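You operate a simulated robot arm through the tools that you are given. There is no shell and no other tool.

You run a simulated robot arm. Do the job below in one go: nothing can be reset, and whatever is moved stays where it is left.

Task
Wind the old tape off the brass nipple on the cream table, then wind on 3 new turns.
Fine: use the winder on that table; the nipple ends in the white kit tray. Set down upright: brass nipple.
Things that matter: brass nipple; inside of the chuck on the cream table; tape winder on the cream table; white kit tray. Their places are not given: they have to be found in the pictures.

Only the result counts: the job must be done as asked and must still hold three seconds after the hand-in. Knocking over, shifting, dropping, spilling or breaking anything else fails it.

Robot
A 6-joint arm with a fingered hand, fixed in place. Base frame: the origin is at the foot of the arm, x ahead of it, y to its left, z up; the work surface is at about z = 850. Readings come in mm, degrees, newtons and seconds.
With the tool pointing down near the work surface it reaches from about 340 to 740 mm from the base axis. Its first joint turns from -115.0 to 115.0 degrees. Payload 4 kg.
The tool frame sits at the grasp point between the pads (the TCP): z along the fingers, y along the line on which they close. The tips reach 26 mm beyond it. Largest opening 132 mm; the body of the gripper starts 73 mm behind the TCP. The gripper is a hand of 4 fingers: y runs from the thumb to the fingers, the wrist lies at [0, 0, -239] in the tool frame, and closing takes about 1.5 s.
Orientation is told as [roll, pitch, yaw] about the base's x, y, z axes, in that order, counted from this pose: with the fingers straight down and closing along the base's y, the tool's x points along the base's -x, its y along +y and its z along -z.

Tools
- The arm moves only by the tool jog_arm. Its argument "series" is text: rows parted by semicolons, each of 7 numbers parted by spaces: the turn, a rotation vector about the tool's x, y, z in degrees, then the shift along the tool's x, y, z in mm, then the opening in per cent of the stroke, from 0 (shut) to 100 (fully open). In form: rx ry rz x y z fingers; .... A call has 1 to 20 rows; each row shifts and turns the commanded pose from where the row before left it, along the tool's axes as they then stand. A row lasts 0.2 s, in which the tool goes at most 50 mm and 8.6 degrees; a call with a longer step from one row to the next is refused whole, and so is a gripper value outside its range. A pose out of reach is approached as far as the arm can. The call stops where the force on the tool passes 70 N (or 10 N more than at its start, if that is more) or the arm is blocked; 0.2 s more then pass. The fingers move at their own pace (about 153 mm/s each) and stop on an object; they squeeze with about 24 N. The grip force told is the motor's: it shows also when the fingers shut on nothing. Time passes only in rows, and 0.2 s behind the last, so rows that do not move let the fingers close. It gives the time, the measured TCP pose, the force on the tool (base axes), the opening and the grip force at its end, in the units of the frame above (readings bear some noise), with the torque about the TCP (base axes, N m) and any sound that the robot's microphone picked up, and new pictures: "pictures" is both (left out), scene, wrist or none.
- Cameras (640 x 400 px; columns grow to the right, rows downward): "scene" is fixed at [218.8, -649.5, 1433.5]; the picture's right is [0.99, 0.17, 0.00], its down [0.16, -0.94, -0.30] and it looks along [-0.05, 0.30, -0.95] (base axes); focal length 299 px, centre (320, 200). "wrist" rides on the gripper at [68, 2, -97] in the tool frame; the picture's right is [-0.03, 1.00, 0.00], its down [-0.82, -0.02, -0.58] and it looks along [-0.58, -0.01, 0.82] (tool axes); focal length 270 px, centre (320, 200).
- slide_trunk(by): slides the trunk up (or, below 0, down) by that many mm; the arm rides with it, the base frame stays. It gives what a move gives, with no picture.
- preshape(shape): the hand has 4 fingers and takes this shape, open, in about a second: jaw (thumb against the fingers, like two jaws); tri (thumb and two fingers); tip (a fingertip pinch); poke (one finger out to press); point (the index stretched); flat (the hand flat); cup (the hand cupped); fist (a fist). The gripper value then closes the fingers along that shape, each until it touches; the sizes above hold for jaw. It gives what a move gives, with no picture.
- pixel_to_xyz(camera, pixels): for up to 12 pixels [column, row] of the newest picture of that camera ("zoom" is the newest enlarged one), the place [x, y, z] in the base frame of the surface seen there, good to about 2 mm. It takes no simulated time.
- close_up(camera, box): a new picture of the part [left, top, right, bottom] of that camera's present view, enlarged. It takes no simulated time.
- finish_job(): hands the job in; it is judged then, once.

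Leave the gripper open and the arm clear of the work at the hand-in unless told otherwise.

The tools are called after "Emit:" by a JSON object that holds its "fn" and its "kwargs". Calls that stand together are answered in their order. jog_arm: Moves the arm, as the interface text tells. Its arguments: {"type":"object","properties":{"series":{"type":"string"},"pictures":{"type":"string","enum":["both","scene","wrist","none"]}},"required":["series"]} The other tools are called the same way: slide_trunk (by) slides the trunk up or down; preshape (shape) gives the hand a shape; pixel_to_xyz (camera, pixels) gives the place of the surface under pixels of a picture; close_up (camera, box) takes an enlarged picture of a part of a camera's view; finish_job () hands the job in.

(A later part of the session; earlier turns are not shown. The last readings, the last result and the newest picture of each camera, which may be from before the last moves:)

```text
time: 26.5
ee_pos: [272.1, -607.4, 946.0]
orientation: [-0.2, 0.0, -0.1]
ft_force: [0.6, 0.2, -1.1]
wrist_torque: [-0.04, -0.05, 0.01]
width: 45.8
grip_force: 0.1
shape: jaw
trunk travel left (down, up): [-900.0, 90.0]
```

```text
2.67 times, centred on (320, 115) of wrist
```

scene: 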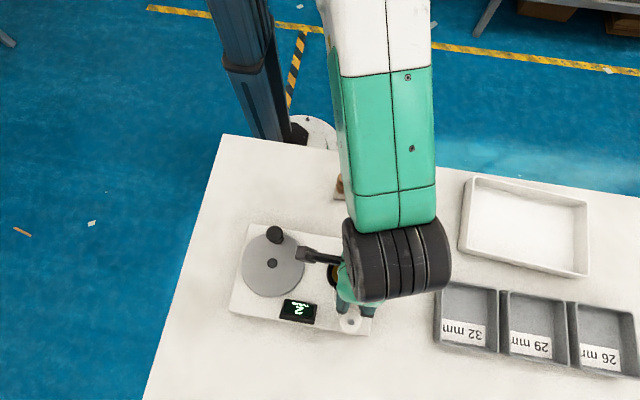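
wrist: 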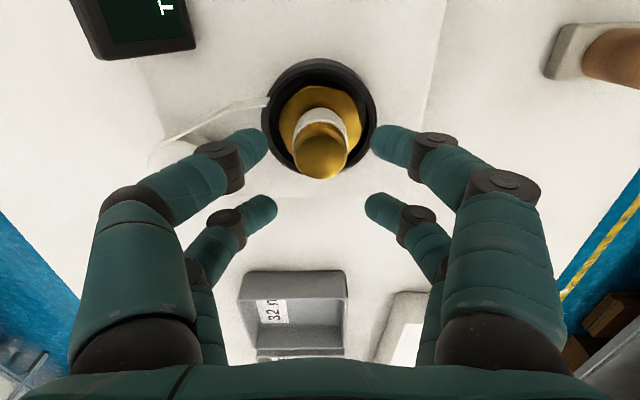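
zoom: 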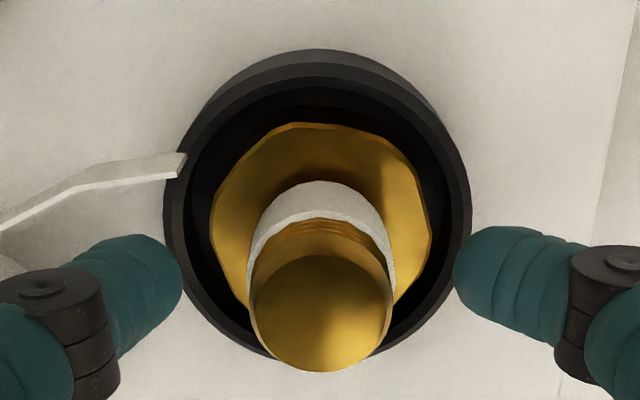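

The nipple stands in the chuck and is released. I rise straight up 90 mm, then open and move toward the crank, and look at the whole winder.

Emit:
{"fn": "jog_arm", "kwargs": {"series": "0 0 0 0 0 -15 35;0 0 0 0 0 -25 35;0 0 0 0 0 -30 35;0 0 0 0 0 -30 35;0 0 0 20 20 0 35;0 0 0 35 35 0 35;0 0 0 40 35 0 35;0 0 0 40 35 0 35;0 0 0 40 35 0 35;0 0 0 0 0 0 35"}}

Emit:
{"fn": "close_up", "kwargs": {"camera": "scene", "box": [220, 210, 390, 340]}}

```text
refused: row 7 steps farther than a row can; nothing moved
```

```text
3.08 times, centred on (305, 275) of scene
```

zoom: 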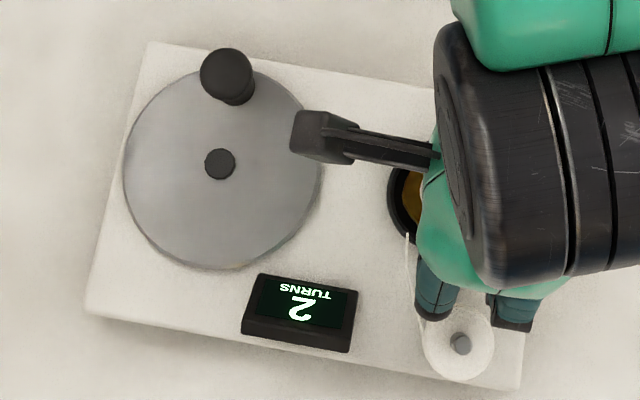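

That was refused (a step over 50 mm). I repeat with smaller steps.

Emit:
{"fn": "jog_arm", "kwargs": {"series": "0 0 0 0 0 -15 35;0 0 0 0 0 -25 35;0 0 0 0 0 -30 35;0 0 0 0 0 -30 35;0 0 0 20 20 0 35;0 0 0 30 30 0 35;0 0 0 30 30 0 35;0 0 0 30 30 0 35;0 0 0 30 30 0 35;0 0 0 30 20 0 35;0 0 0 0 0 0 35"}}

Emit:
{"fn": "close_up", "kwargs": {"camera": "scene", "box": [220, 210, 390, 340]}}

```text
time: 28.9
ee_pos: [106.5, -447.0, 1044.9]
orientation: [-0.2, 0.7, -0.4]
ft_force: [-0.1, 0.3, -1.2]
wrist_torque: [0.0, -0.01, 0.0]
width: 46.1
grip_force: 0.0
shape: jaw
trunk travel left (down, up): [-900.0, 90.0]
```

scene: 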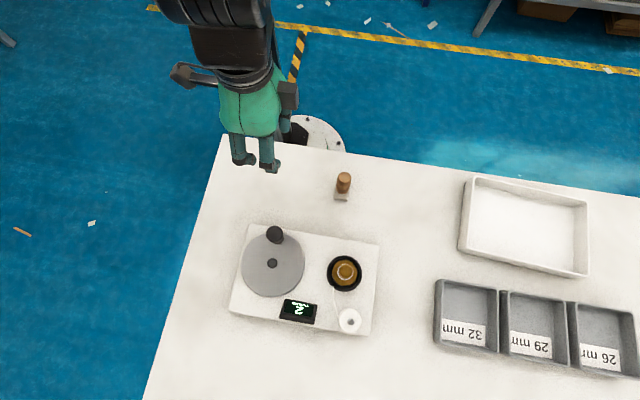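
wrist: 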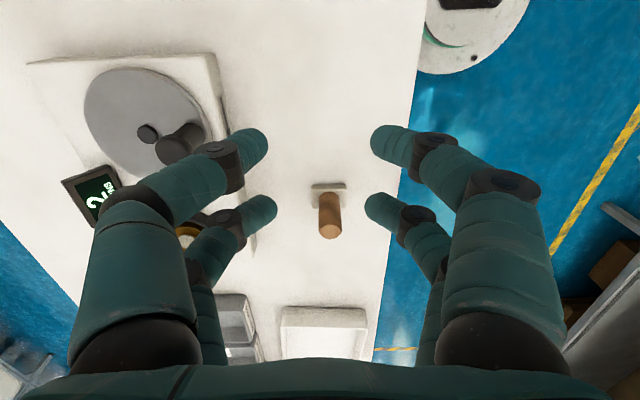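

```text
3.08 times, centred on (305, 275) of scene
```

zoom: 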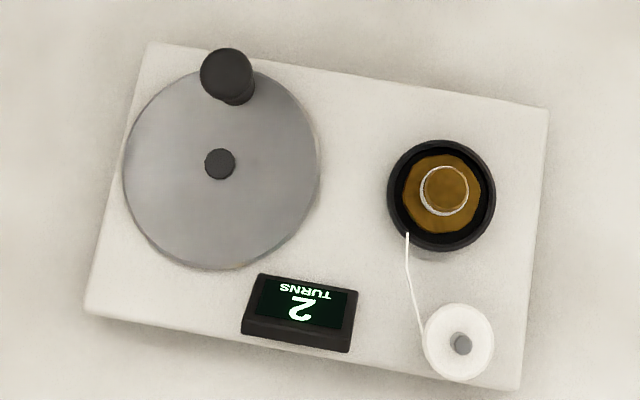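

The nipple sits in the chuck with its white tape band visible; the counter still reads 2. Now I measure the crank: knob top, stem, hub and disc edge.

Emit:
{"fn": "pixel_to_xyz", "kwargs": {"camera": "zoom", "pixels": [[226, 72], [205, 72], [247, 72], [226, 52], [226, 92], [240, 100], [219, 160], [126, 170], [317, 172], [221, 265], [155, 240], [288, 105]]}}

Emit:
{"fn": "close_up", "kwargs": {"camera": "wrist", "box": [60, 50, 240, 200]}}

Emit:
{"fn": "pixel_to_xyz", "kwargs": {"camera": "zoom", "pixels": [[288, 255], [300, 200], [345, 255], [410, 300], [315, 280], [95, 190], [300, 390], [500, 230], [310, 70], [130, 300]]}}

```text
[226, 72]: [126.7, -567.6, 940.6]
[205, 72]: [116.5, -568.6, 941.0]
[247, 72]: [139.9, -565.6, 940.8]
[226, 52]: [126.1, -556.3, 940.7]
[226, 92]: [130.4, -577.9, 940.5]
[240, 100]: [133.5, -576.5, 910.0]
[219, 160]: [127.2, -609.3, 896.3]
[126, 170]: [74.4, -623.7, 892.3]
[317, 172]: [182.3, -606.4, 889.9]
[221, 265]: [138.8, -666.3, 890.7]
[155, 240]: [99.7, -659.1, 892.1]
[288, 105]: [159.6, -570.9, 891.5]
```

```text
2.67 times, centred on (150, 125) of wrist
```

zoom: 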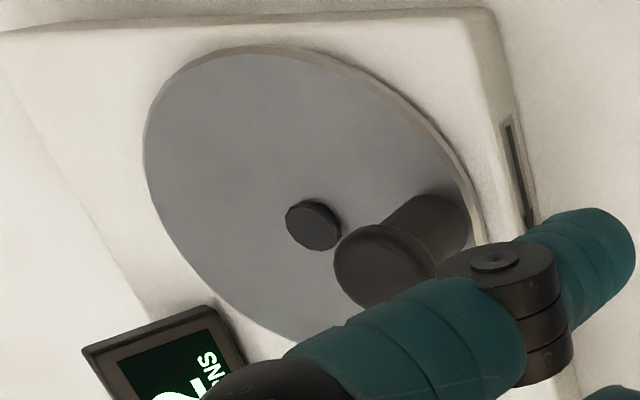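

```text
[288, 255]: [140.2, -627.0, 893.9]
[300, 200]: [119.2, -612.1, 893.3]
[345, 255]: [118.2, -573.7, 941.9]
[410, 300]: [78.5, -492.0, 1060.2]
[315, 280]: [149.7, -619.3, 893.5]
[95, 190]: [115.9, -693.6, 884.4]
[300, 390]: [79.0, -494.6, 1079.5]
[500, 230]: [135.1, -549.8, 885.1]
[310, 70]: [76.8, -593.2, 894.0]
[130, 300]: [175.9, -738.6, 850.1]
```

I noticed a slot in the winder's near side face around (520,170) in that zoom. I move the hand to y≈-560 to look straight at the crank and this slot.

Emit:
{"fn": "jog_arm", "kwargs": {"series": "0 0 0 15 -20 0 35;0 0 0 15 -25 0 35;0 0 0 15 -25 0 35;0 0 0 15 -25 0 35;0 0 0 0 0 0 35"}}

Emit:
{"fn": "close_up", "kwargs": {"camera": "wrist", "box": [200, 20, 440, 170]}}

```text
time: 30.1
ee_pos: [103.0, -533.4, 1042.5]
orientation: [-0.3, 1.4, -1.1]
ft_force: [0.4, -0.7, 0.2]
wrist_torque: [0.04, 0.04, -0.01]
width: 45.9
grip_force: 0.2
shape: jaw
out of reach, approached as far as the arm can: row 1, 2, 3, 4
trunk travel left (down, up): [-900.0, 90.0]
```

scene: 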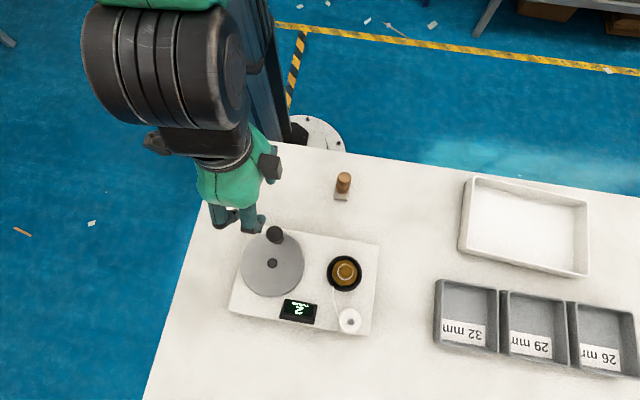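
wrist: 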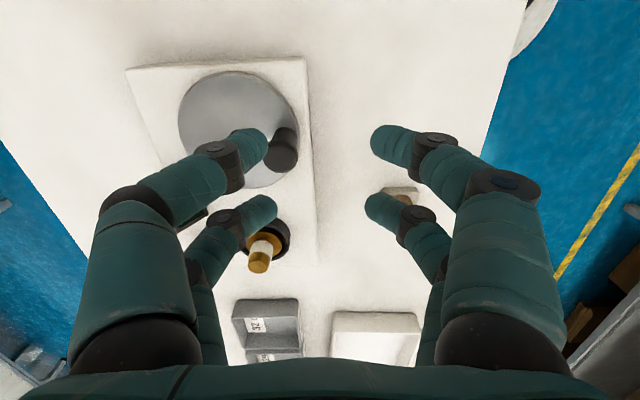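

```text
2.67 times, centred on (320, 95) of wrist
```

zoom: 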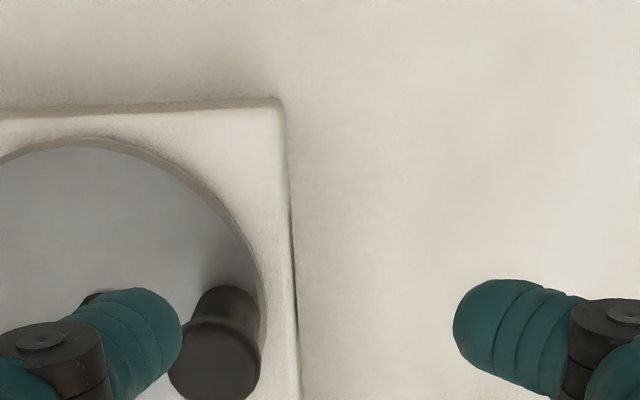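

The arm could not reach that far sideways with this hand yaw (it stopped at x≈103). I back off in +x and turn the hand about its axis by about -32° yaw to learn whether the wrist turn is the limit.

Emit:
{"fn": "jog_arm", "kwargs": {"series": "0 0 0 -30 0 0 35;0 0 0 -30 0 0 35;0 0 8 0 0 0 35;0 0 8 0 0 0 35;0 0 8 0 0 0 35;0 0 8 0 0 0 35;0 0 0 0 0 0 35"}}

```text
time: 31.7
ee_pos: [161.5, -533.0, 1040.4]
orientation: [-0.1, 0.0, -32.1]
ft_force: [0.7, -0.6, -0.6]
wrist_torque: [-0.01, 0.02, 0.0]
width: 45.9
grip_force: 0.1
shape: jaw
trunk travel left (down, up): [-900.0, 90.0]
```

scene: 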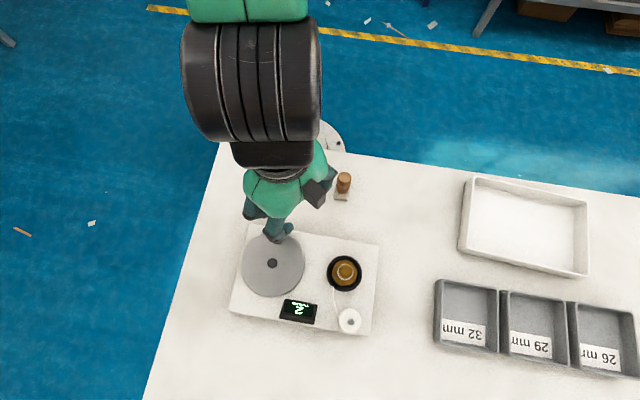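
wrist: 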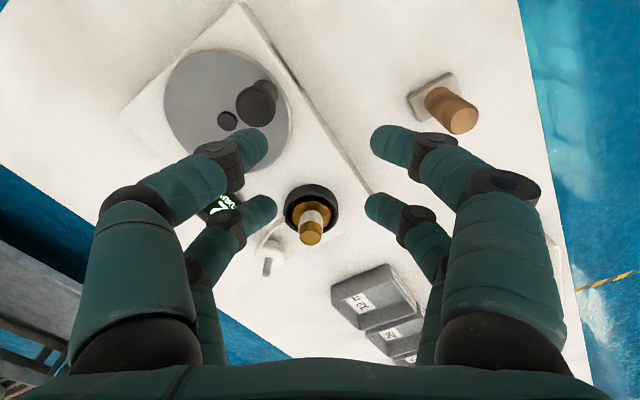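

Turning the hand freed the reach, so the limit was the wrist turn. I look closer at the knob's profile from here.

Emit:
{"fn": "close_up", "kwargs": {"camera": "wrist", "box": [150, 30, 330, 180]}}

Emit:
{"fn": "close_up", "kwargs": {"camera": "wrist", "box": [215, 60, 305, 140]}}

```text
2.67 times, centred on (240, 105) of wrist
```

zoom: 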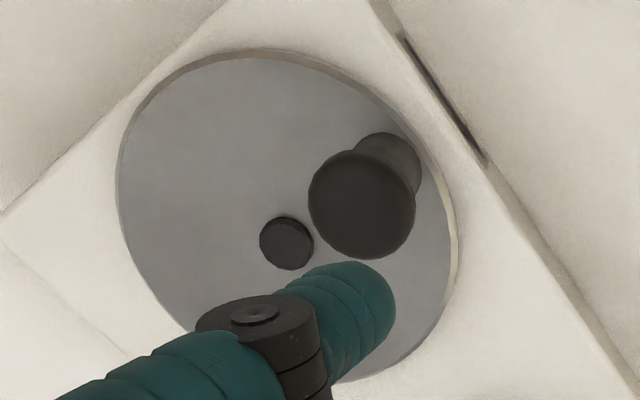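

```text
5.00 times, centred on (260, 100) of wrist
```

zoom: 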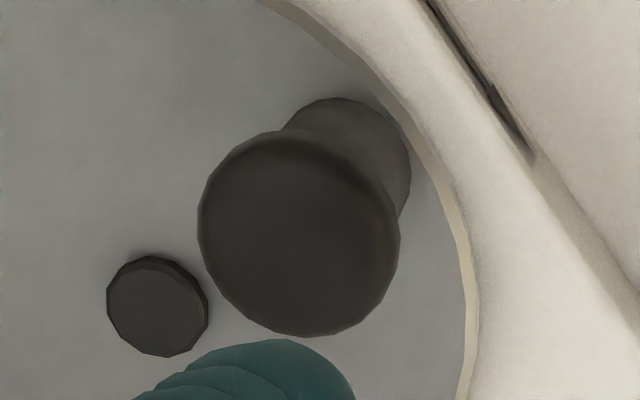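

I measure the knob head, stem, hub, and disc edges in this zoom.

Emit:
{"fn": "pixel_to_xyz", "kwargs": {"camera": "zoom", "pixels": [[205, 225], [392, 240], [300, 235], [295, 145], [305, 330], [345, 110], [400, 160], [375, 130], [158, 302], [115, 302], [203, 302], [500, 110]]}}

Emit:
{"fn": "close_up", "kwargs": {"camera": "wrist", "box": [150, 30, 330, 180]}}

Emit:
{"fn": "pixel_to_xyz", "kwargs": {"camera": "zoom", "pixels": [[122, 180], [240, 52], [400, 105], [453, 230], [420, 330], [140, 260], [180, 85], [330, 70], [440, 170], [300, 220], [286, 240], [440, 90]]}}

```text
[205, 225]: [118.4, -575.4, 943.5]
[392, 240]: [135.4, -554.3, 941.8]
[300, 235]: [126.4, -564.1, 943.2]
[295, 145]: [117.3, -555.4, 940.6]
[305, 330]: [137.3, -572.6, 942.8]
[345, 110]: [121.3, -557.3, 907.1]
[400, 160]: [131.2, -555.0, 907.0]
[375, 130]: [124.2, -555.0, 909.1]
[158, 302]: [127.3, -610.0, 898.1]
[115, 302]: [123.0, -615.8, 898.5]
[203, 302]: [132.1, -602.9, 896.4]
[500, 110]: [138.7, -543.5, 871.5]
```

```text
2.67 times, centred on (240, 105) of wrist
```

zoom: 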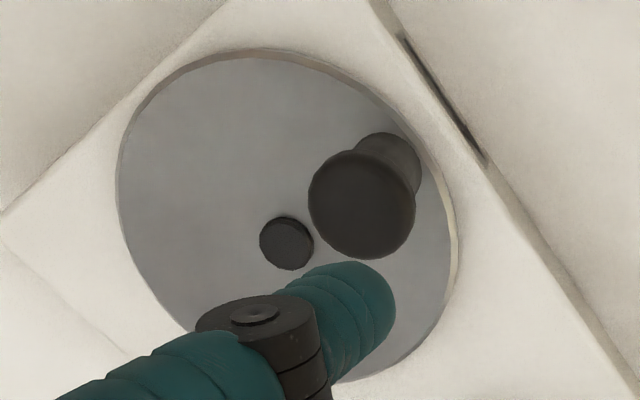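

```text
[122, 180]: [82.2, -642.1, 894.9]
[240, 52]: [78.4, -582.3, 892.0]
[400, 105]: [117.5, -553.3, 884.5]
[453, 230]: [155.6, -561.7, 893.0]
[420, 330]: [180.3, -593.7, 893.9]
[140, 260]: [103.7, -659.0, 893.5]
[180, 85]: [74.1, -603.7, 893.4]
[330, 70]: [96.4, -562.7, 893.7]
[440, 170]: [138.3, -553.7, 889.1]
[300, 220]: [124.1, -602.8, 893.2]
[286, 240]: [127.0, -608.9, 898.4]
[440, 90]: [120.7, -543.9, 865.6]
```

Knob head centre ≈ (127,-565), Ø≈27; disc centre ≈ (127.5,-609.3), so crank radius ≈ 44.5. I check what the dark slot on the side is.

Emit:
{"fn": "close_up", "kwargs": {"camera": "wrist", "box": [280, 30, 350, 110]}}

Emit:
{"fn": "close_up", "kwargs": {"camera": "wrist", "box": [180, 150, 360, 300]}}

```text
5.00 times, centred on (315, 70) of wrist
```

zoom: 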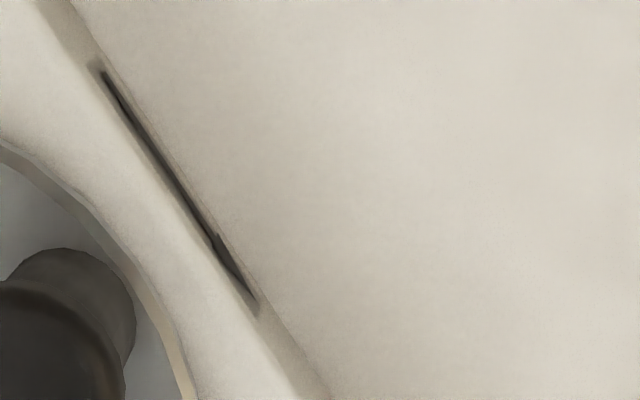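

```text
2.67 times, centred on (270, 225) of wrist
```

zoom: 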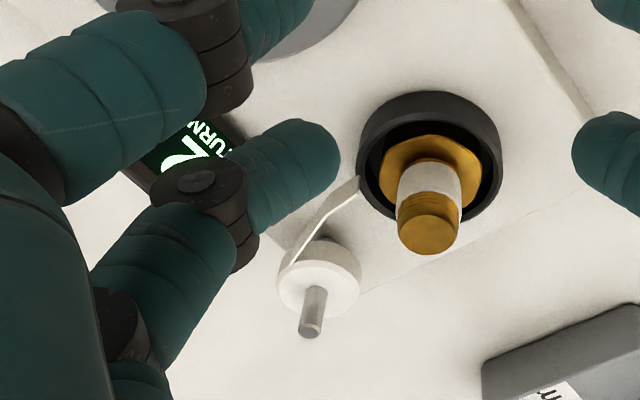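

There is a dark mark on the winder's side facing the robot. It might be an arrow plate, so I turn the hand to yaw -90 and back off to (130,-430) to view that face.

Emit:
{"fn": "jog_arm", "kwargs": {"series": "0 0 8.3 0 0 0 35;0 0 8.3 0 0 0 35;0 0 8.3 0 0 0 35;0 0 8.3 0 0 0 35;0 0 8.3 0 0 0 35;0 0 8.3 0 0 0 35;0 0 8.2 0 0 0 35;0 0 0 40 -15 0 35;0 0 0 40 -15 0 35;0 0 0 30 0 20 35;0 0 0 0 0 20 35;0 0 0 0 0 0 35"}}

```text
time: 34.3
ee_pos: [131.3, -422.6, 1001.5]
orientation: [-0.1, -0.1, -90.1]
ft_force: [-0.9, 0.0, 0.0]
wrist_torque: [0.01, 0.04, -0.03]
width: 45.7
grip_force: 0.0
shape: jaw
trunk travel left (down, up): [-900.0, 90.0]
```

scene: 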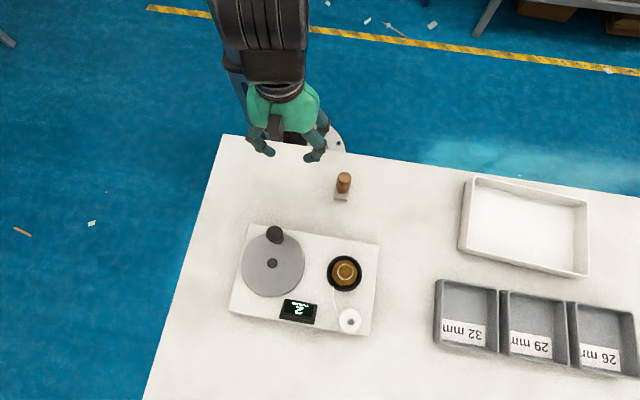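
wrist: 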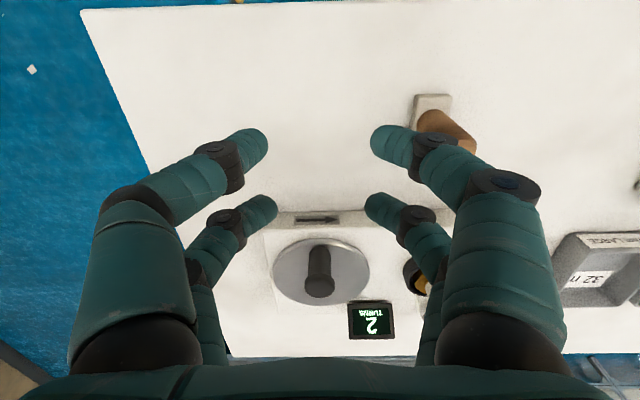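

The mark on the winder's face at (317,219) looks like an arrow. I zoom in on it.

Emit:
{"fn": "close_up", "kwargs": {"camera": "wrist", "box": [260, 195, 380, 245]}}

Emit:
{"fn": "close_up", "kwargs": {"camera": "wrist", "box": [255, 200, 435, 345]}}

```text
5.33 times, centred on (320, 220) of wrist
```

zoom: 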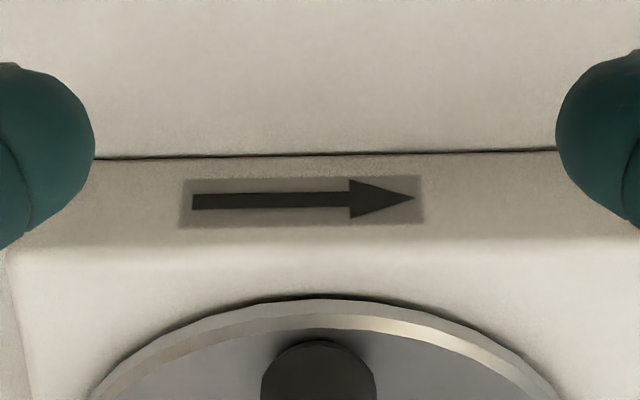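

```text
2.76 times, centred on (345, 272) of wrist
```

zoom: 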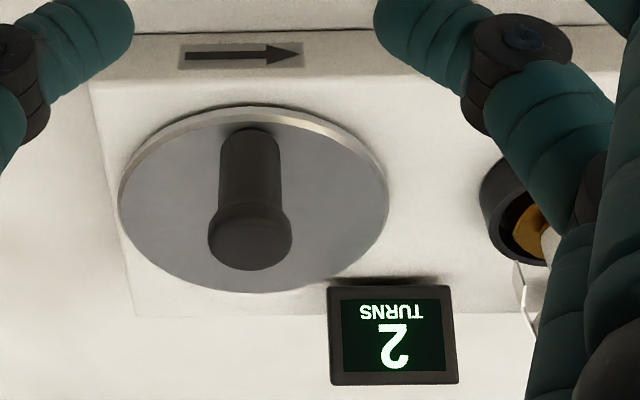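

The arrow on the face points to base +x; at the near rim of the disc that means clockwise seen from above, likely the winding-on direction. So unwinding should be counter-clockwise. I measure the knob's profile in this zoom.

Emit:
{"fn": "pixel_to_xyz", "kwargs": {"camera": "zoom", "pixels": [[250, 140], [250, 165], [250, 190], [250, 203], [250, 213], [250, 228], [250, 250], [215, 240], [286, 240], [222, 175], [278, 175], [250, 265]]}}

```text
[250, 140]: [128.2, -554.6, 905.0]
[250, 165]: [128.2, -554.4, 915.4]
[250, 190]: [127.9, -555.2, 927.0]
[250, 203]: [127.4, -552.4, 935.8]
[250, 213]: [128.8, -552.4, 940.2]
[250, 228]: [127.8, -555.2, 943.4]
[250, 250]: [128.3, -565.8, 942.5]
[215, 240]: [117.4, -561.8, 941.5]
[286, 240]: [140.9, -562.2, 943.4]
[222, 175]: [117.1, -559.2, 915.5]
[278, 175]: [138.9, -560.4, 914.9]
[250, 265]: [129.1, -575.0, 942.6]
```

Stem Ø≈22 up to z≈930, head Ø≈26 between z≈931 and 943. I will cage the head with all four digits at TCP z≈948. I move above the knob first at z≈1000.

Emit:
{"fn": "jog_arm", "kwargs": {"series": "0 0 0 -20 -1 0 35;0 0 0 -35 -1 0 35;0 0 0 -35 -1 0 35;0 0 0 -35 -0.8 0 35;0 0 0 -17.4 0 0 35;0 0 0 0 0 0 35"}}

Emit:
{"fn": "close_up", "kwargs": {"camera": "wrist", "box": [200, 50, 440, 220]}}

```text
time: 35.7
ee_pos: [128.0, -567.2, 1001.8]
orientation: [-0.1, -0.1, -90.0]
ft_force: [0.8, -0.9, 0.2]
wrist_torque: [0.0, 0.0, 0.01]
width: 46.2
grip_force: 0.0
shape: jaw
trunk travel left (down, up): [-900.0, 90.0]
```

scene: 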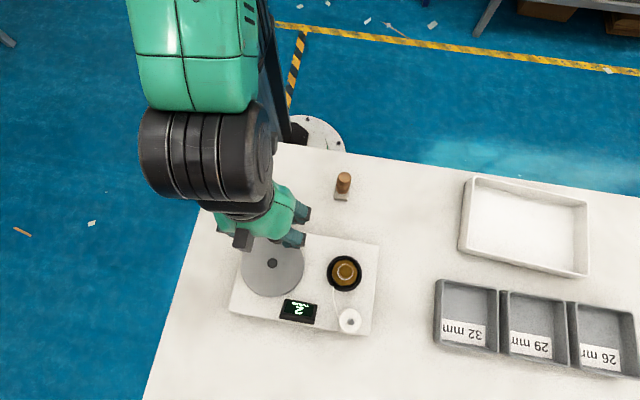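
wrist: 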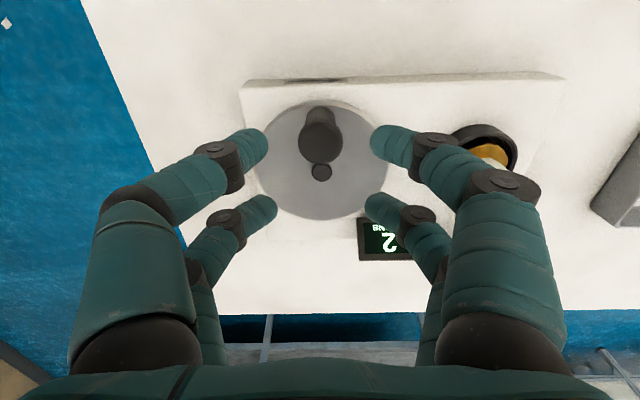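

```text
2.35 times, centred on (320, 135) of wrist
```

zoom: 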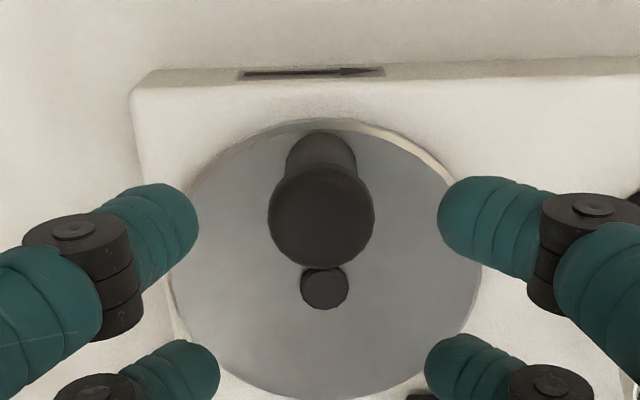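

I re-measure knob top, hub and disc rim from here.

Emit:
{"fn": "pixel_to_xyz", "kwargs": {"camera": "zoom", "pixels": [[321, 218], [272, 215], [371, 215], [321, 172], [321, 264], [325, 287], [303, 287], [346, 287], [325, 305], [250, 135], [400, 140], [325, 392]]}}

```text
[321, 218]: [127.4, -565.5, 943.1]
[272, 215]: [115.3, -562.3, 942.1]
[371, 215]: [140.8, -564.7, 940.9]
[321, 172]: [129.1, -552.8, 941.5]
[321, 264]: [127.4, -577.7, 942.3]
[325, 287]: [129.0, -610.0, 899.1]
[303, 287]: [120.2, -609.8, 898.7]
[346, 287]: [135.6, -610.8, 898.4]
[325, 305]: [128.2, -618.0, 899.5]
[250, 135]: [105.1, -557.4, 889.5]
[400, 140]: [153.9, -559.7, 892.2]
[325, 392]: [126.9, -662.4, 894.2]
```

Crank axis ≈ (128,-610), knob ≈ (128,-565.2), radius ≈ 45, knob directly toward +y. I descend to TCP z≈948 and close on the knob.

Emit:
{"fn": "jog_arm", "kwargs": {"series": "0 0 0 0 0 25 35;0 0 0 0 0 20 35;0 0 0 0 0 9 35;0 0 0 0 0 0 28;0 0 0 0 0 0 20;0 0 0 0 0 0 15;0 0 0 0 0 0 10;0 0 0 0 0 0 5;0 0 0 0 0 0 0;0 0 0 0 0 0 0"}}

Emit:
{"fn": "close_up", "kwargs": {"camera": "wrist", "box": [200, 50, 440, 220]}}

```text
time: 37.9
ee_pos: [128.1, -567.6, 946.6]
orientation: [-0.1, -0.3, -90.2]
ft_force: [-0.2, -10.0, -7.6]
wrist_torque: [-0.08, -0.02, 0.02]
width: 0.0
grip_force: 24.4
shape: jaw
trunk travel left (down, up): [-900.0, 90.0]
```

scene: 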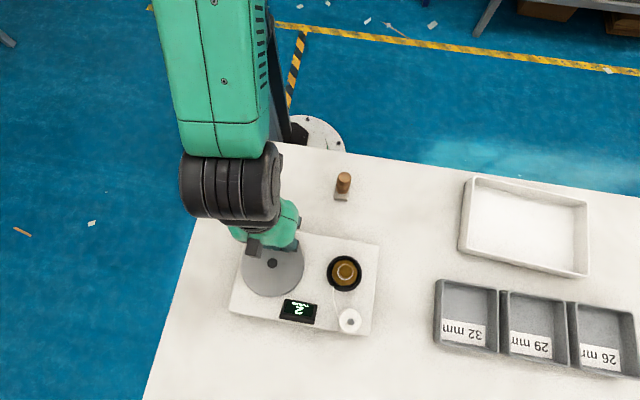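
wrist: 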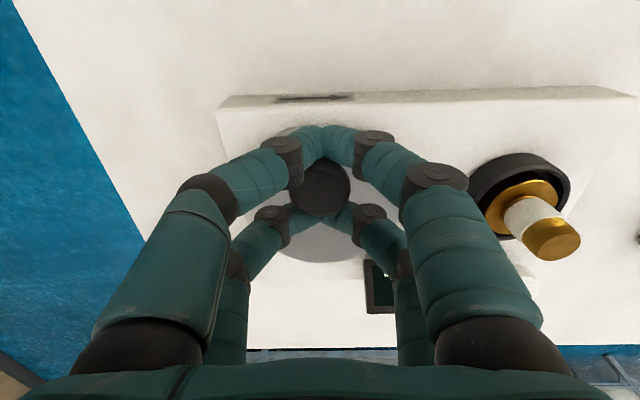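

```text
2.35 times, centred on (320, 135) of wrist
```

zoom: 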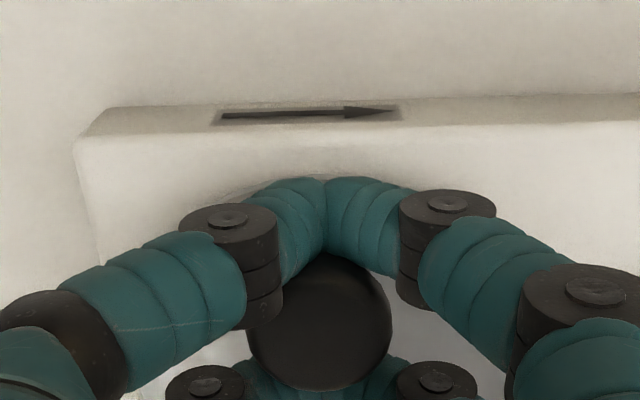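

The digits closed fully under the knob head (width 0), caging the knob between the two pairs, with about 10 N of side load. I shift the hand 2 mm to +y to centre the cage and read the force.

Emit:
{"fn": "jog_arm", "kwargs": {"series": "0 0 0 1 0 0 0;0 0 0 1 0 0 0;0 0 0 0 0 0 0", "pictures": "none"}}

```text
time: 38.7
ee_pos: [128.1, -567.6, 946.2]
orientation: [-0.1, -0.3, -90.1]
ft_force: [0.0, -20.0, -6.9]
wrist_torque: [-0.2, -0.01, 0.01]
width: 0.5
grip_force: 24.6
shape: jaw
trunk travel left (down, up): [-900.0, 90.0]
```

The load grew to -20 N, so the rear pair bears on the knob; I go the other way by 4.5 mm to relieve it.

Emit:
{"fn": "jog_arm", "kwargs": {"series": "0 0 0 -1.5 0 0 0;0 0 0 -1.5 0 0 0;0 0 0 -1.5 0 0 0;0 0 0 0 0 0 0", "pictures": "wrist"}}

Emit:
{"fn": "close_up", "kwargs": {"camera": "wrist", "box": [240, 100, 400, 240]}}

```text
time: 39.7
ee_pos: [128.4, -567.6, 947.2]
orientation: [0.0, 0.2, -90.1]
ft_force: [-0.4, -3.1, -5.5]
wrist_torque: [0.03, 0.0, 0.02]
width: 0.0
grip_force: 24.1
shape: jaw
trunk travel left (down, up): [-900.0, 90.0]
```

wrist: 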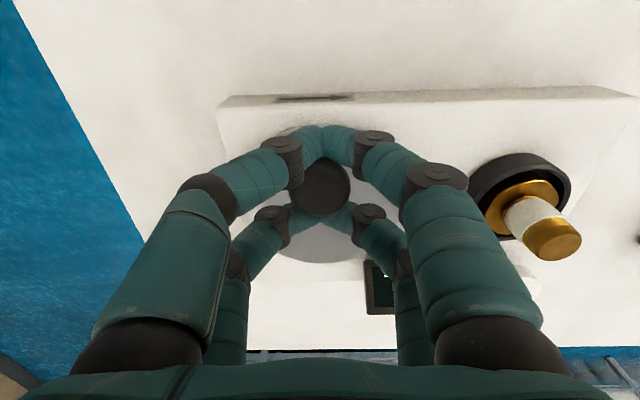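

```text
2.86 times, centred on (320, 170) of wrist
```

zoom: 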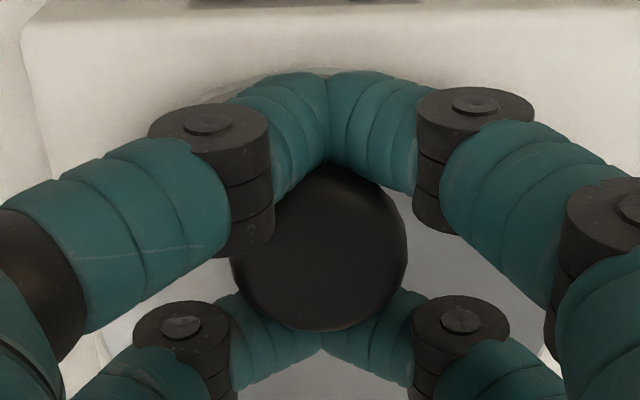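

The cage is now nearly load-free. I try the first 36° of a counter-clockwise circle (knob from +y toward -x) and check that the disc follows.

Emit:
{"fn": "jog_arm", "kwargs": {"series": "0 0 0 -0.55 -7.04 0 0;0 0 0 -1.65 -6.87 0 0;0 0 0 -2.71 -6.52 0 0;0 0 0 -3.69 -6.03 0 0;0 0 0 0 0 0 0"}}

Emit:
{"fn": "close_up", "kwargs": {"camera": "wrist", "box": [240, 100, 440, 300]}}

Emit:
{"fn": "close_up", "kwargs": {"camera": "scene", "box": [220, 210, 390, 340]}}

```text
time: 40.9
ee_pos: [101.3, -577.3, 947.1]
orientation: [-0.1, 0.0, -90.1]
ft_force: [-0.9, 1.7, -10.9]
wrist_torque: [0.01, 0.06, 0.01]
width: 0.0
grip_force: 23.6
shape: jaw
trunk travel left (down, up): [-900.0, 90.0]
```

scene: 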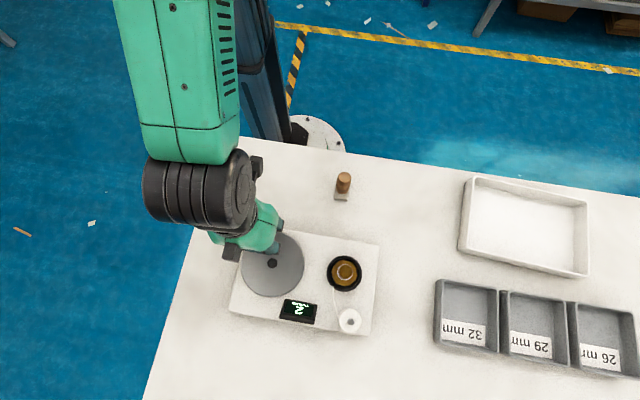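
wrist: 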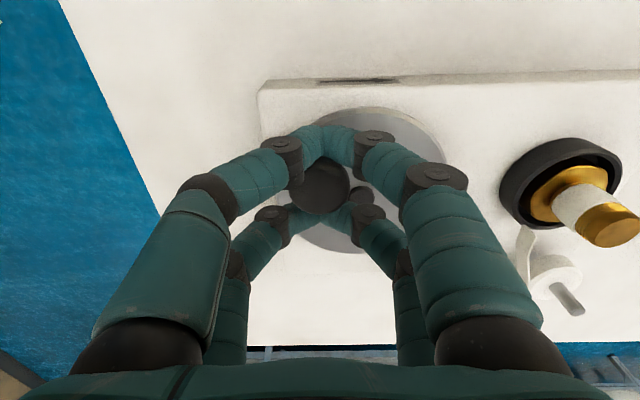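

```text
2.00 times, centred on (340, 200) of wrist
```

zoom: 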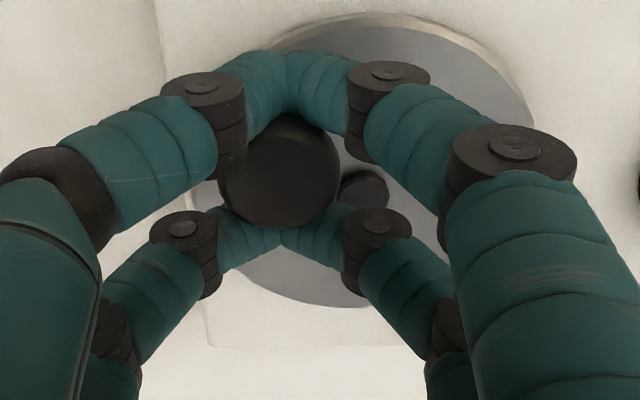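

```text
3.08 times, centred on (305, 275) of scene
```

zoom: 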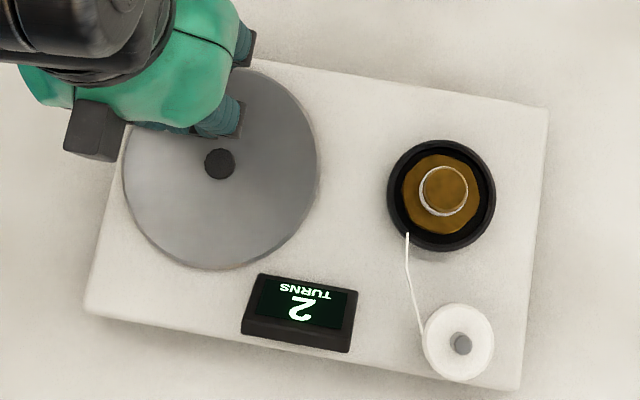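

The knob follows in the cage with little side load; there is a small downward load, so I lower 1.5 mm and go on counter-clockwise another 90°.

Emit:
{"fn": "jog_arm", "kwargs": {"series": "0 0 0 -9.96 -9.96 1.5 0;0 0 0 -12.55 -6.39 0 0;0 0 0 -13.91 -2.2 0 0;0 0 0 -13.91 2.2 0 0;0 0 0 -12.55 6.39 0 0;0 0 0 0 0 0 0"}}

Emit:
{"fn": "close_up", "kwargs": {"camera": "scene", "box": [220, 210, 390, 340]}}

Emit:
{"fn": "close_up", "kwargs": {"camera": "wrist", "box": [240, 100, 440, 300]}}

```text
time: 42.3
ee_pos: [92.2, -640.6, 946.5]
orientation: [-0.2, -0.1, -90.2]
ft_force: [2.6, 1.2, -3.0]
wrist_torque: [0.02, 0.02, 0.01]
width: 0.4
grip_force: 24.3
shape: jaw
trunk travel left (down, up): [-900.0, 90.0]
```

scene: 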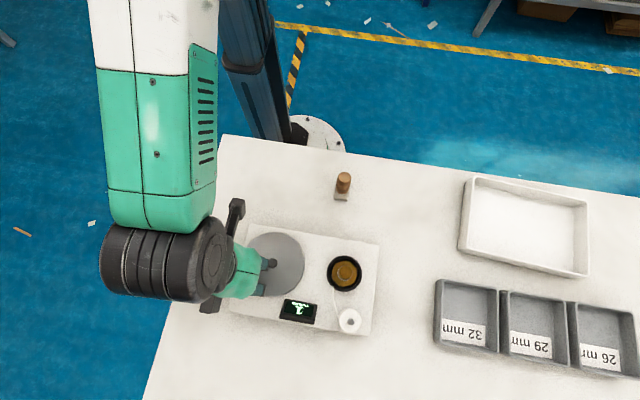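
wrist: 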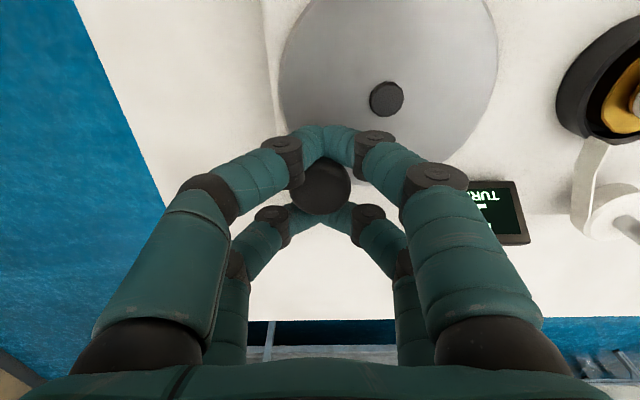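

```text
3.08 times, centred on (305, 275) of scene
```

zoom: 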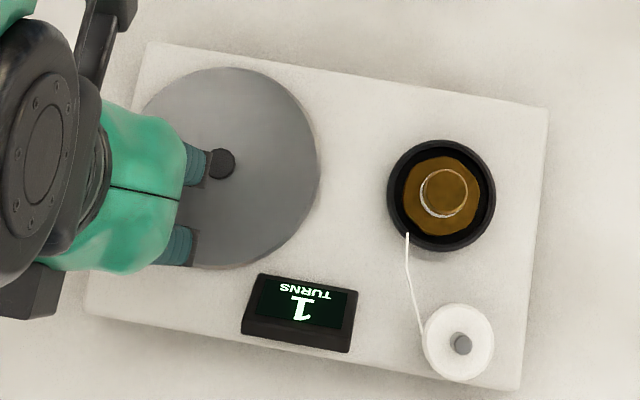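

```text
2.00 times, centred on (340, 200) of wrist
```

zoom: 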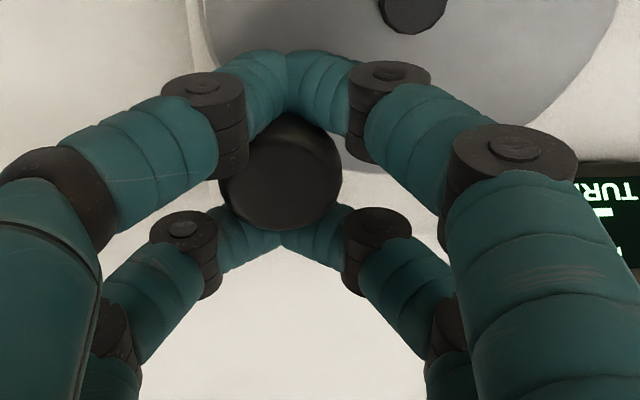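

The counter went from 2 to 1 after about 126° counter-clockwise, and the white ring on the nipple has thinned: so counter-clockwise unwinds. I continue in 36° pieces, watching the counter.

Emit:
{"fn": "jog_arm", "kwargs": {"series": "0 0 0 -9.96 9.96 0 0;0 0 0 -6.39 12.55 0 0;0 0 0 0 0 0 0", "pictures": "scene"}}

Emit:
{"fn": "close_up", "kwargs": {"camera": "scene", "box": [270, 240, 390, 340]}}

```text
time: 43.1
ee_pos: [115.2, -656.5, 946.3]
orientation: [-0.1, -0.2, -90.1]
ft_force: [0.8, 3.3, -2.8]
wrist_torque: [0.07, -0.02, -0.02]
width: 0.0
grip_force: 24.0
shape: jaw
trunk travel left (down, up): [-900.0, 90.0]
```

scene: 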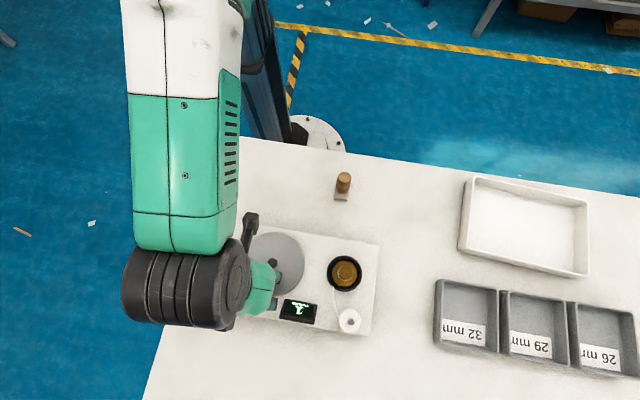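

```text
4.00 times, centred on (330, 290) of scene
```

zoom: 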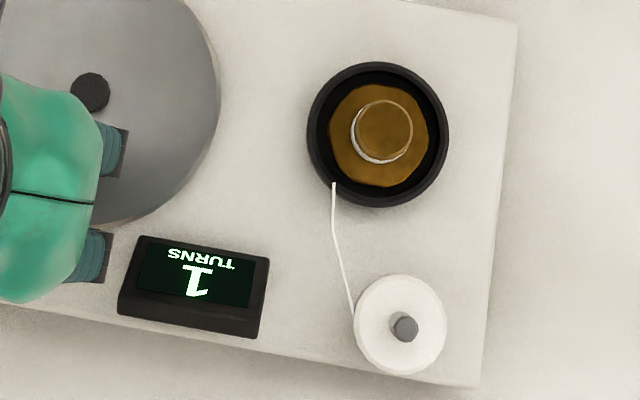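

Still 1 after 162°. I go on 36°.

Emit:
{"fn": "jog_arm", "kwargs": {"series": "0 0 0 -2.2 13.91 0 0;0 0 0 2.2 13.91 0 0;0 0 0 0 0 0 0", "pictures": "scene"}}

Emit:
{"fn": "close_up", "kwargs": {"camera": "scene", "box": [270, 240, 390, 340]}}

Emit:
{"fn": "jog_arm", "kwargs": {"series": "0 0 0 6.39 12.55 0 0;0 0 0 9.96 9.96 0 0;0 0 0 0 0 0 0", "pictures": "scene"}}

Emit:
{"fn": "close_up", "kwargs": {"camera": "scene", "box": [270, 240, 390, 340]}}

```text
time: 43.9
ee_pos: [141.7, -656.0, 946.5]
orientation: [-0.1, -0.1, -90.1]
ft_force: [-2.1, 4.0, -2.6]
wrist_torque: [0.08, 0.06, -0.04]
width: 0.0
grip_force: 24.4
shape: jaw
trunk travel left (down, up): [-900.0, 90.0]
```

scene: 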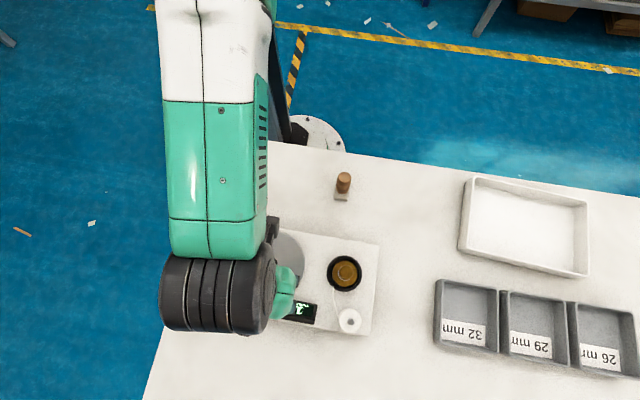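

```text
4.00 times, centred on (330, 290) of scene
```

zoom: 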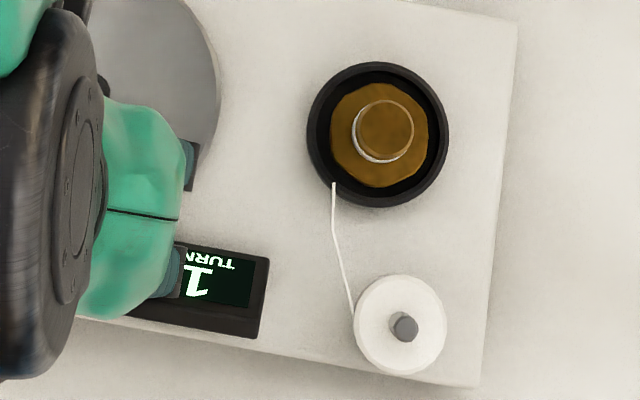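

```text
time: 44.7
ee_pos: [163.3, -639.7, 946.1]
orientation: [0.0, -0.1, -90.0]
ft_force: [-1.7, 1.0, -0.8]
wrist_torque: [0.03, 0.04, 0.02]
width: 0.0
grip_force: 24.1
shape: jaw
trunk travel left (down, up): [-900.0, 90.0]
```

scene: 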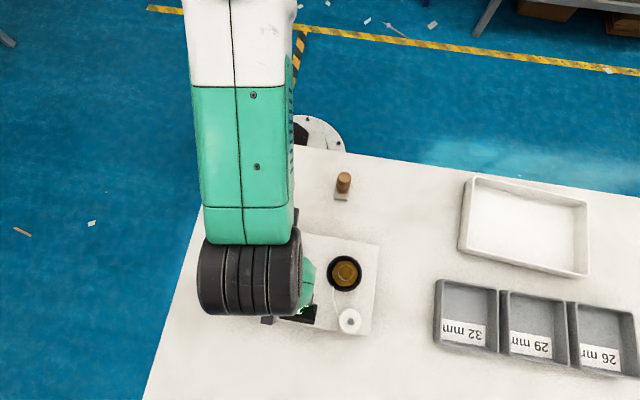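

```text
4.00 times, centred on (330, 290) of scene
```

zoom: 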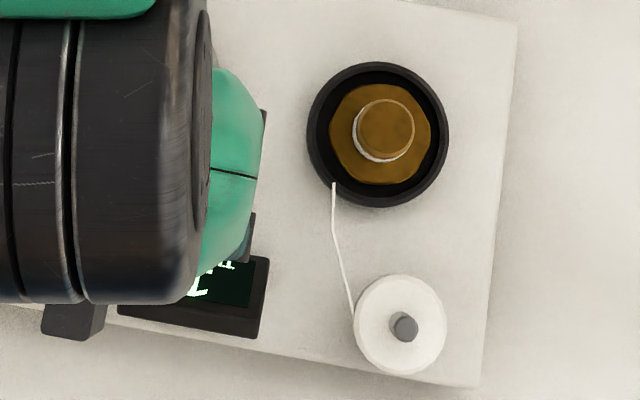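

At 234° the display is mostly covered by the wrist but still seems to show 1. I continue 72° round the +x side and look when the display is free again.

Emit:
{"fn": "jog_arm", "kwargs": {"series": "0 0 0 12.55 6.39 0 0;0 0 0 13.91 2.2 0 0;0 0 0 0 0 0 0", "pictures": "scene"}}

Emit:
{"fn": "close_up", "kwargs": {"camera": "scene", "box": [270, 240, 390, 340]}}

Emit:
{"fn": "jog_arm", "kwargs": {"series": "0 0 0 13.91 -2.2 0 0;0 0 0 12.55 -6.39 0 0;0 0 0 0 0 0 0", "pictures": "both"}}

Emit:
{"fn": "close_up", "kwargs": {"camera": "scene", "box": [270, 240, 390, 340]}}

```text
time: 45.5
ee_pos: [173.0, -613.0, 946.6]
orientation: [-0.1, -0.1, -90.1]
ft_force: [1.4, 0.2, -1.1]
wrist_torque: [0.0, 0.01, 0.01]
width: 0.1
grip_force: 23.6
shape: jaw
trunk travel left (down, up): [-900.0, 90.0]
```

scene: 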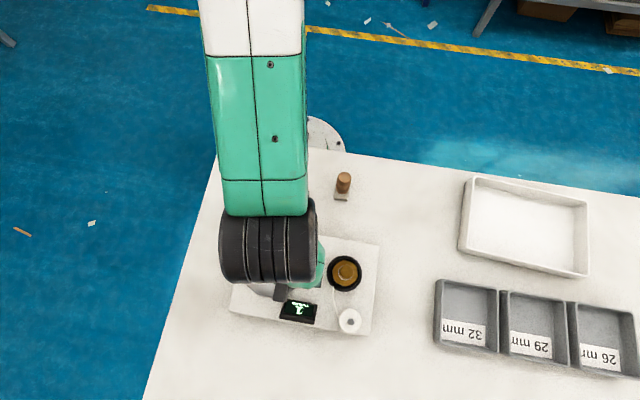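

```text
4.00 times, centred on (330, 290) of scene
```

zoom: 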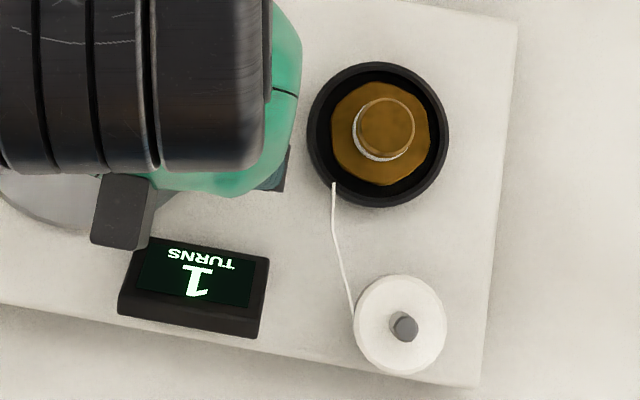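

```text
time: 46.3
ee_pos: [164.2, -586.5, 945.9]
orientation: [-0.1, -0.1, -90.2]
ft_force: [2.8, 1.7, -0.8]
wrist_torque: [0.06, -0.07, -0.01]
width: 0.1
grip_force: 23.9
shape: jaw
trunk travel left (down, up): [-900.0, 90.0]
```

scene: 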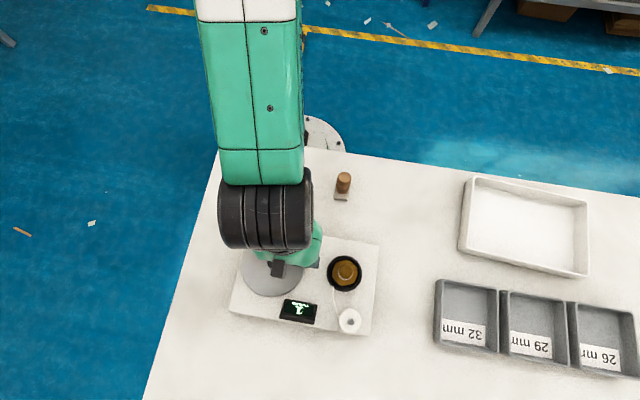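
wrist: 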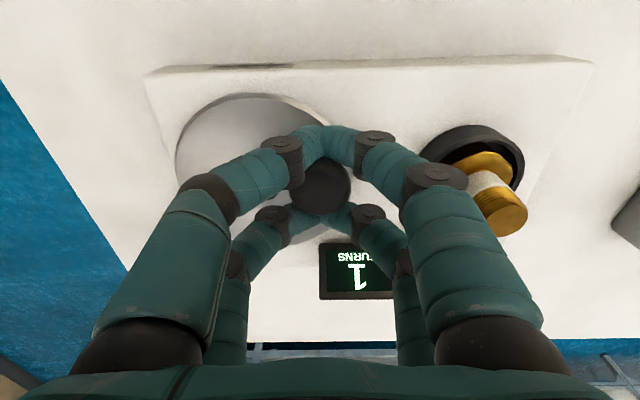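

```text
4.00 times, centred on (330, 290) of scene
```

zoom: 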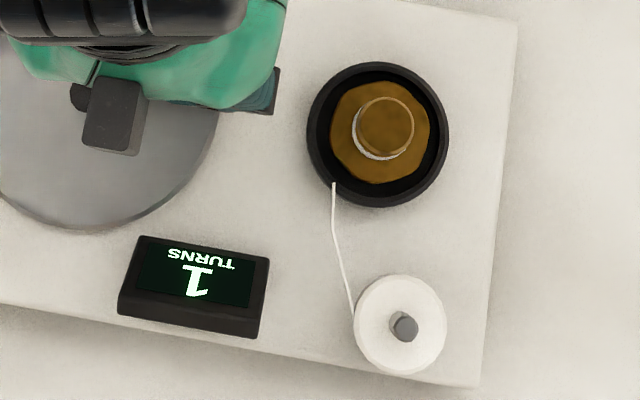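

306° done, still 1. I continue to a full turn and one step beyond.

Emit:
{"fn": "jog_arm", "kwargs": {"series": "0 0 0 9.96 -9.96 0 0;0 0 0 6.39 -12.55 0 0;0 0 0 2.2 -13.91 0 0;0 0 0 0 0 0 0", "pictures": "scene"}}

Emit:
{"fn": "close_up", "kwargs": {"camera": "scene", "box": [270, 240, 390, 340]}}

Emit:
{"fn": "jog_arm", "kwargs": {"series": "0 0 0 -2.2 -13.91 0 0;0 0 0 -6.39 -12.55 0 0;0 0 0 0 0 0 0", "pictures": "scene"}}

Emit:
{"fn": "close_up", "kwargs": {"camera": "scene", "box": [270, 240, 390, 340]}}

```text
time: 47.3
ee_pos: [127.1, -568.3, 946.4]
orientation: [0.0, 0.0, -90.2]
ft_force: [0.1, 4.8, -5.3]
wrist_torque: [0.04, -0.01, 0.01]
width: 0.0
grip_force: 23.7
shape: jaw
trunk travel left (down, up): [-900.0, 90.0]
```

scene: 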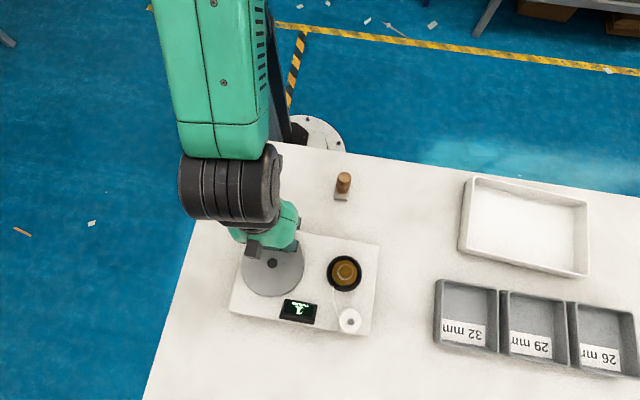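

```text
4.00 times, centred on (330, 290) of scene
```

zoom: 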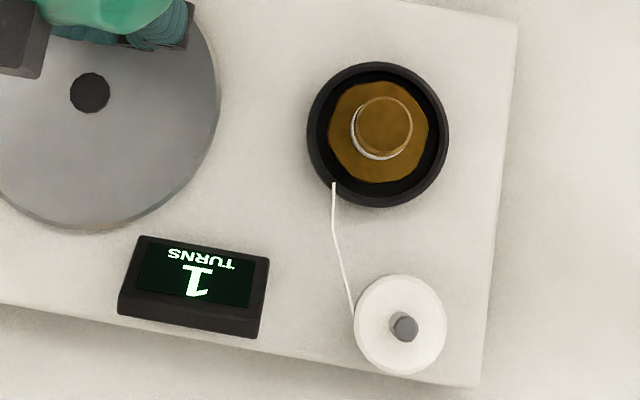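

```text
time: 48.1
ee_pos: [101.3, -578.6, 946.5]
orientation: [-0.1, -0.2, -90.1]
ft_force: [-2.9, 2.9, -3.6]
wrist_torque: [0.07, 0.08, -0.02]
width: 0.0
grip_force: 24.3
shape: jaw
trunk travel left (down, up): [-900.0, 90.0]
```

scene: 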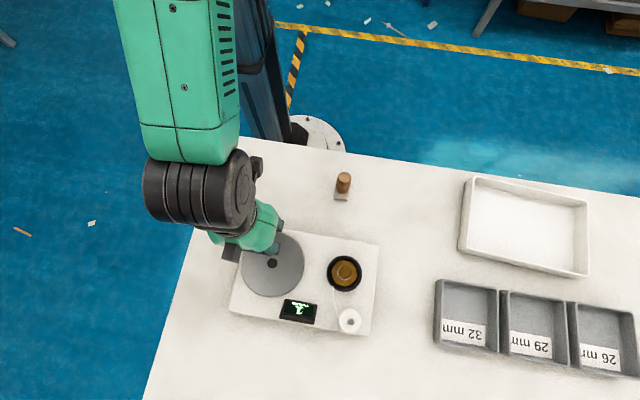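

```text
4.00 times, centred on (330, 290) of scene
```

zoom: 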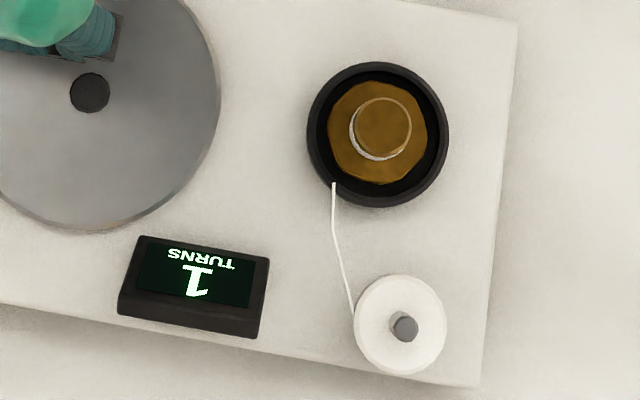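

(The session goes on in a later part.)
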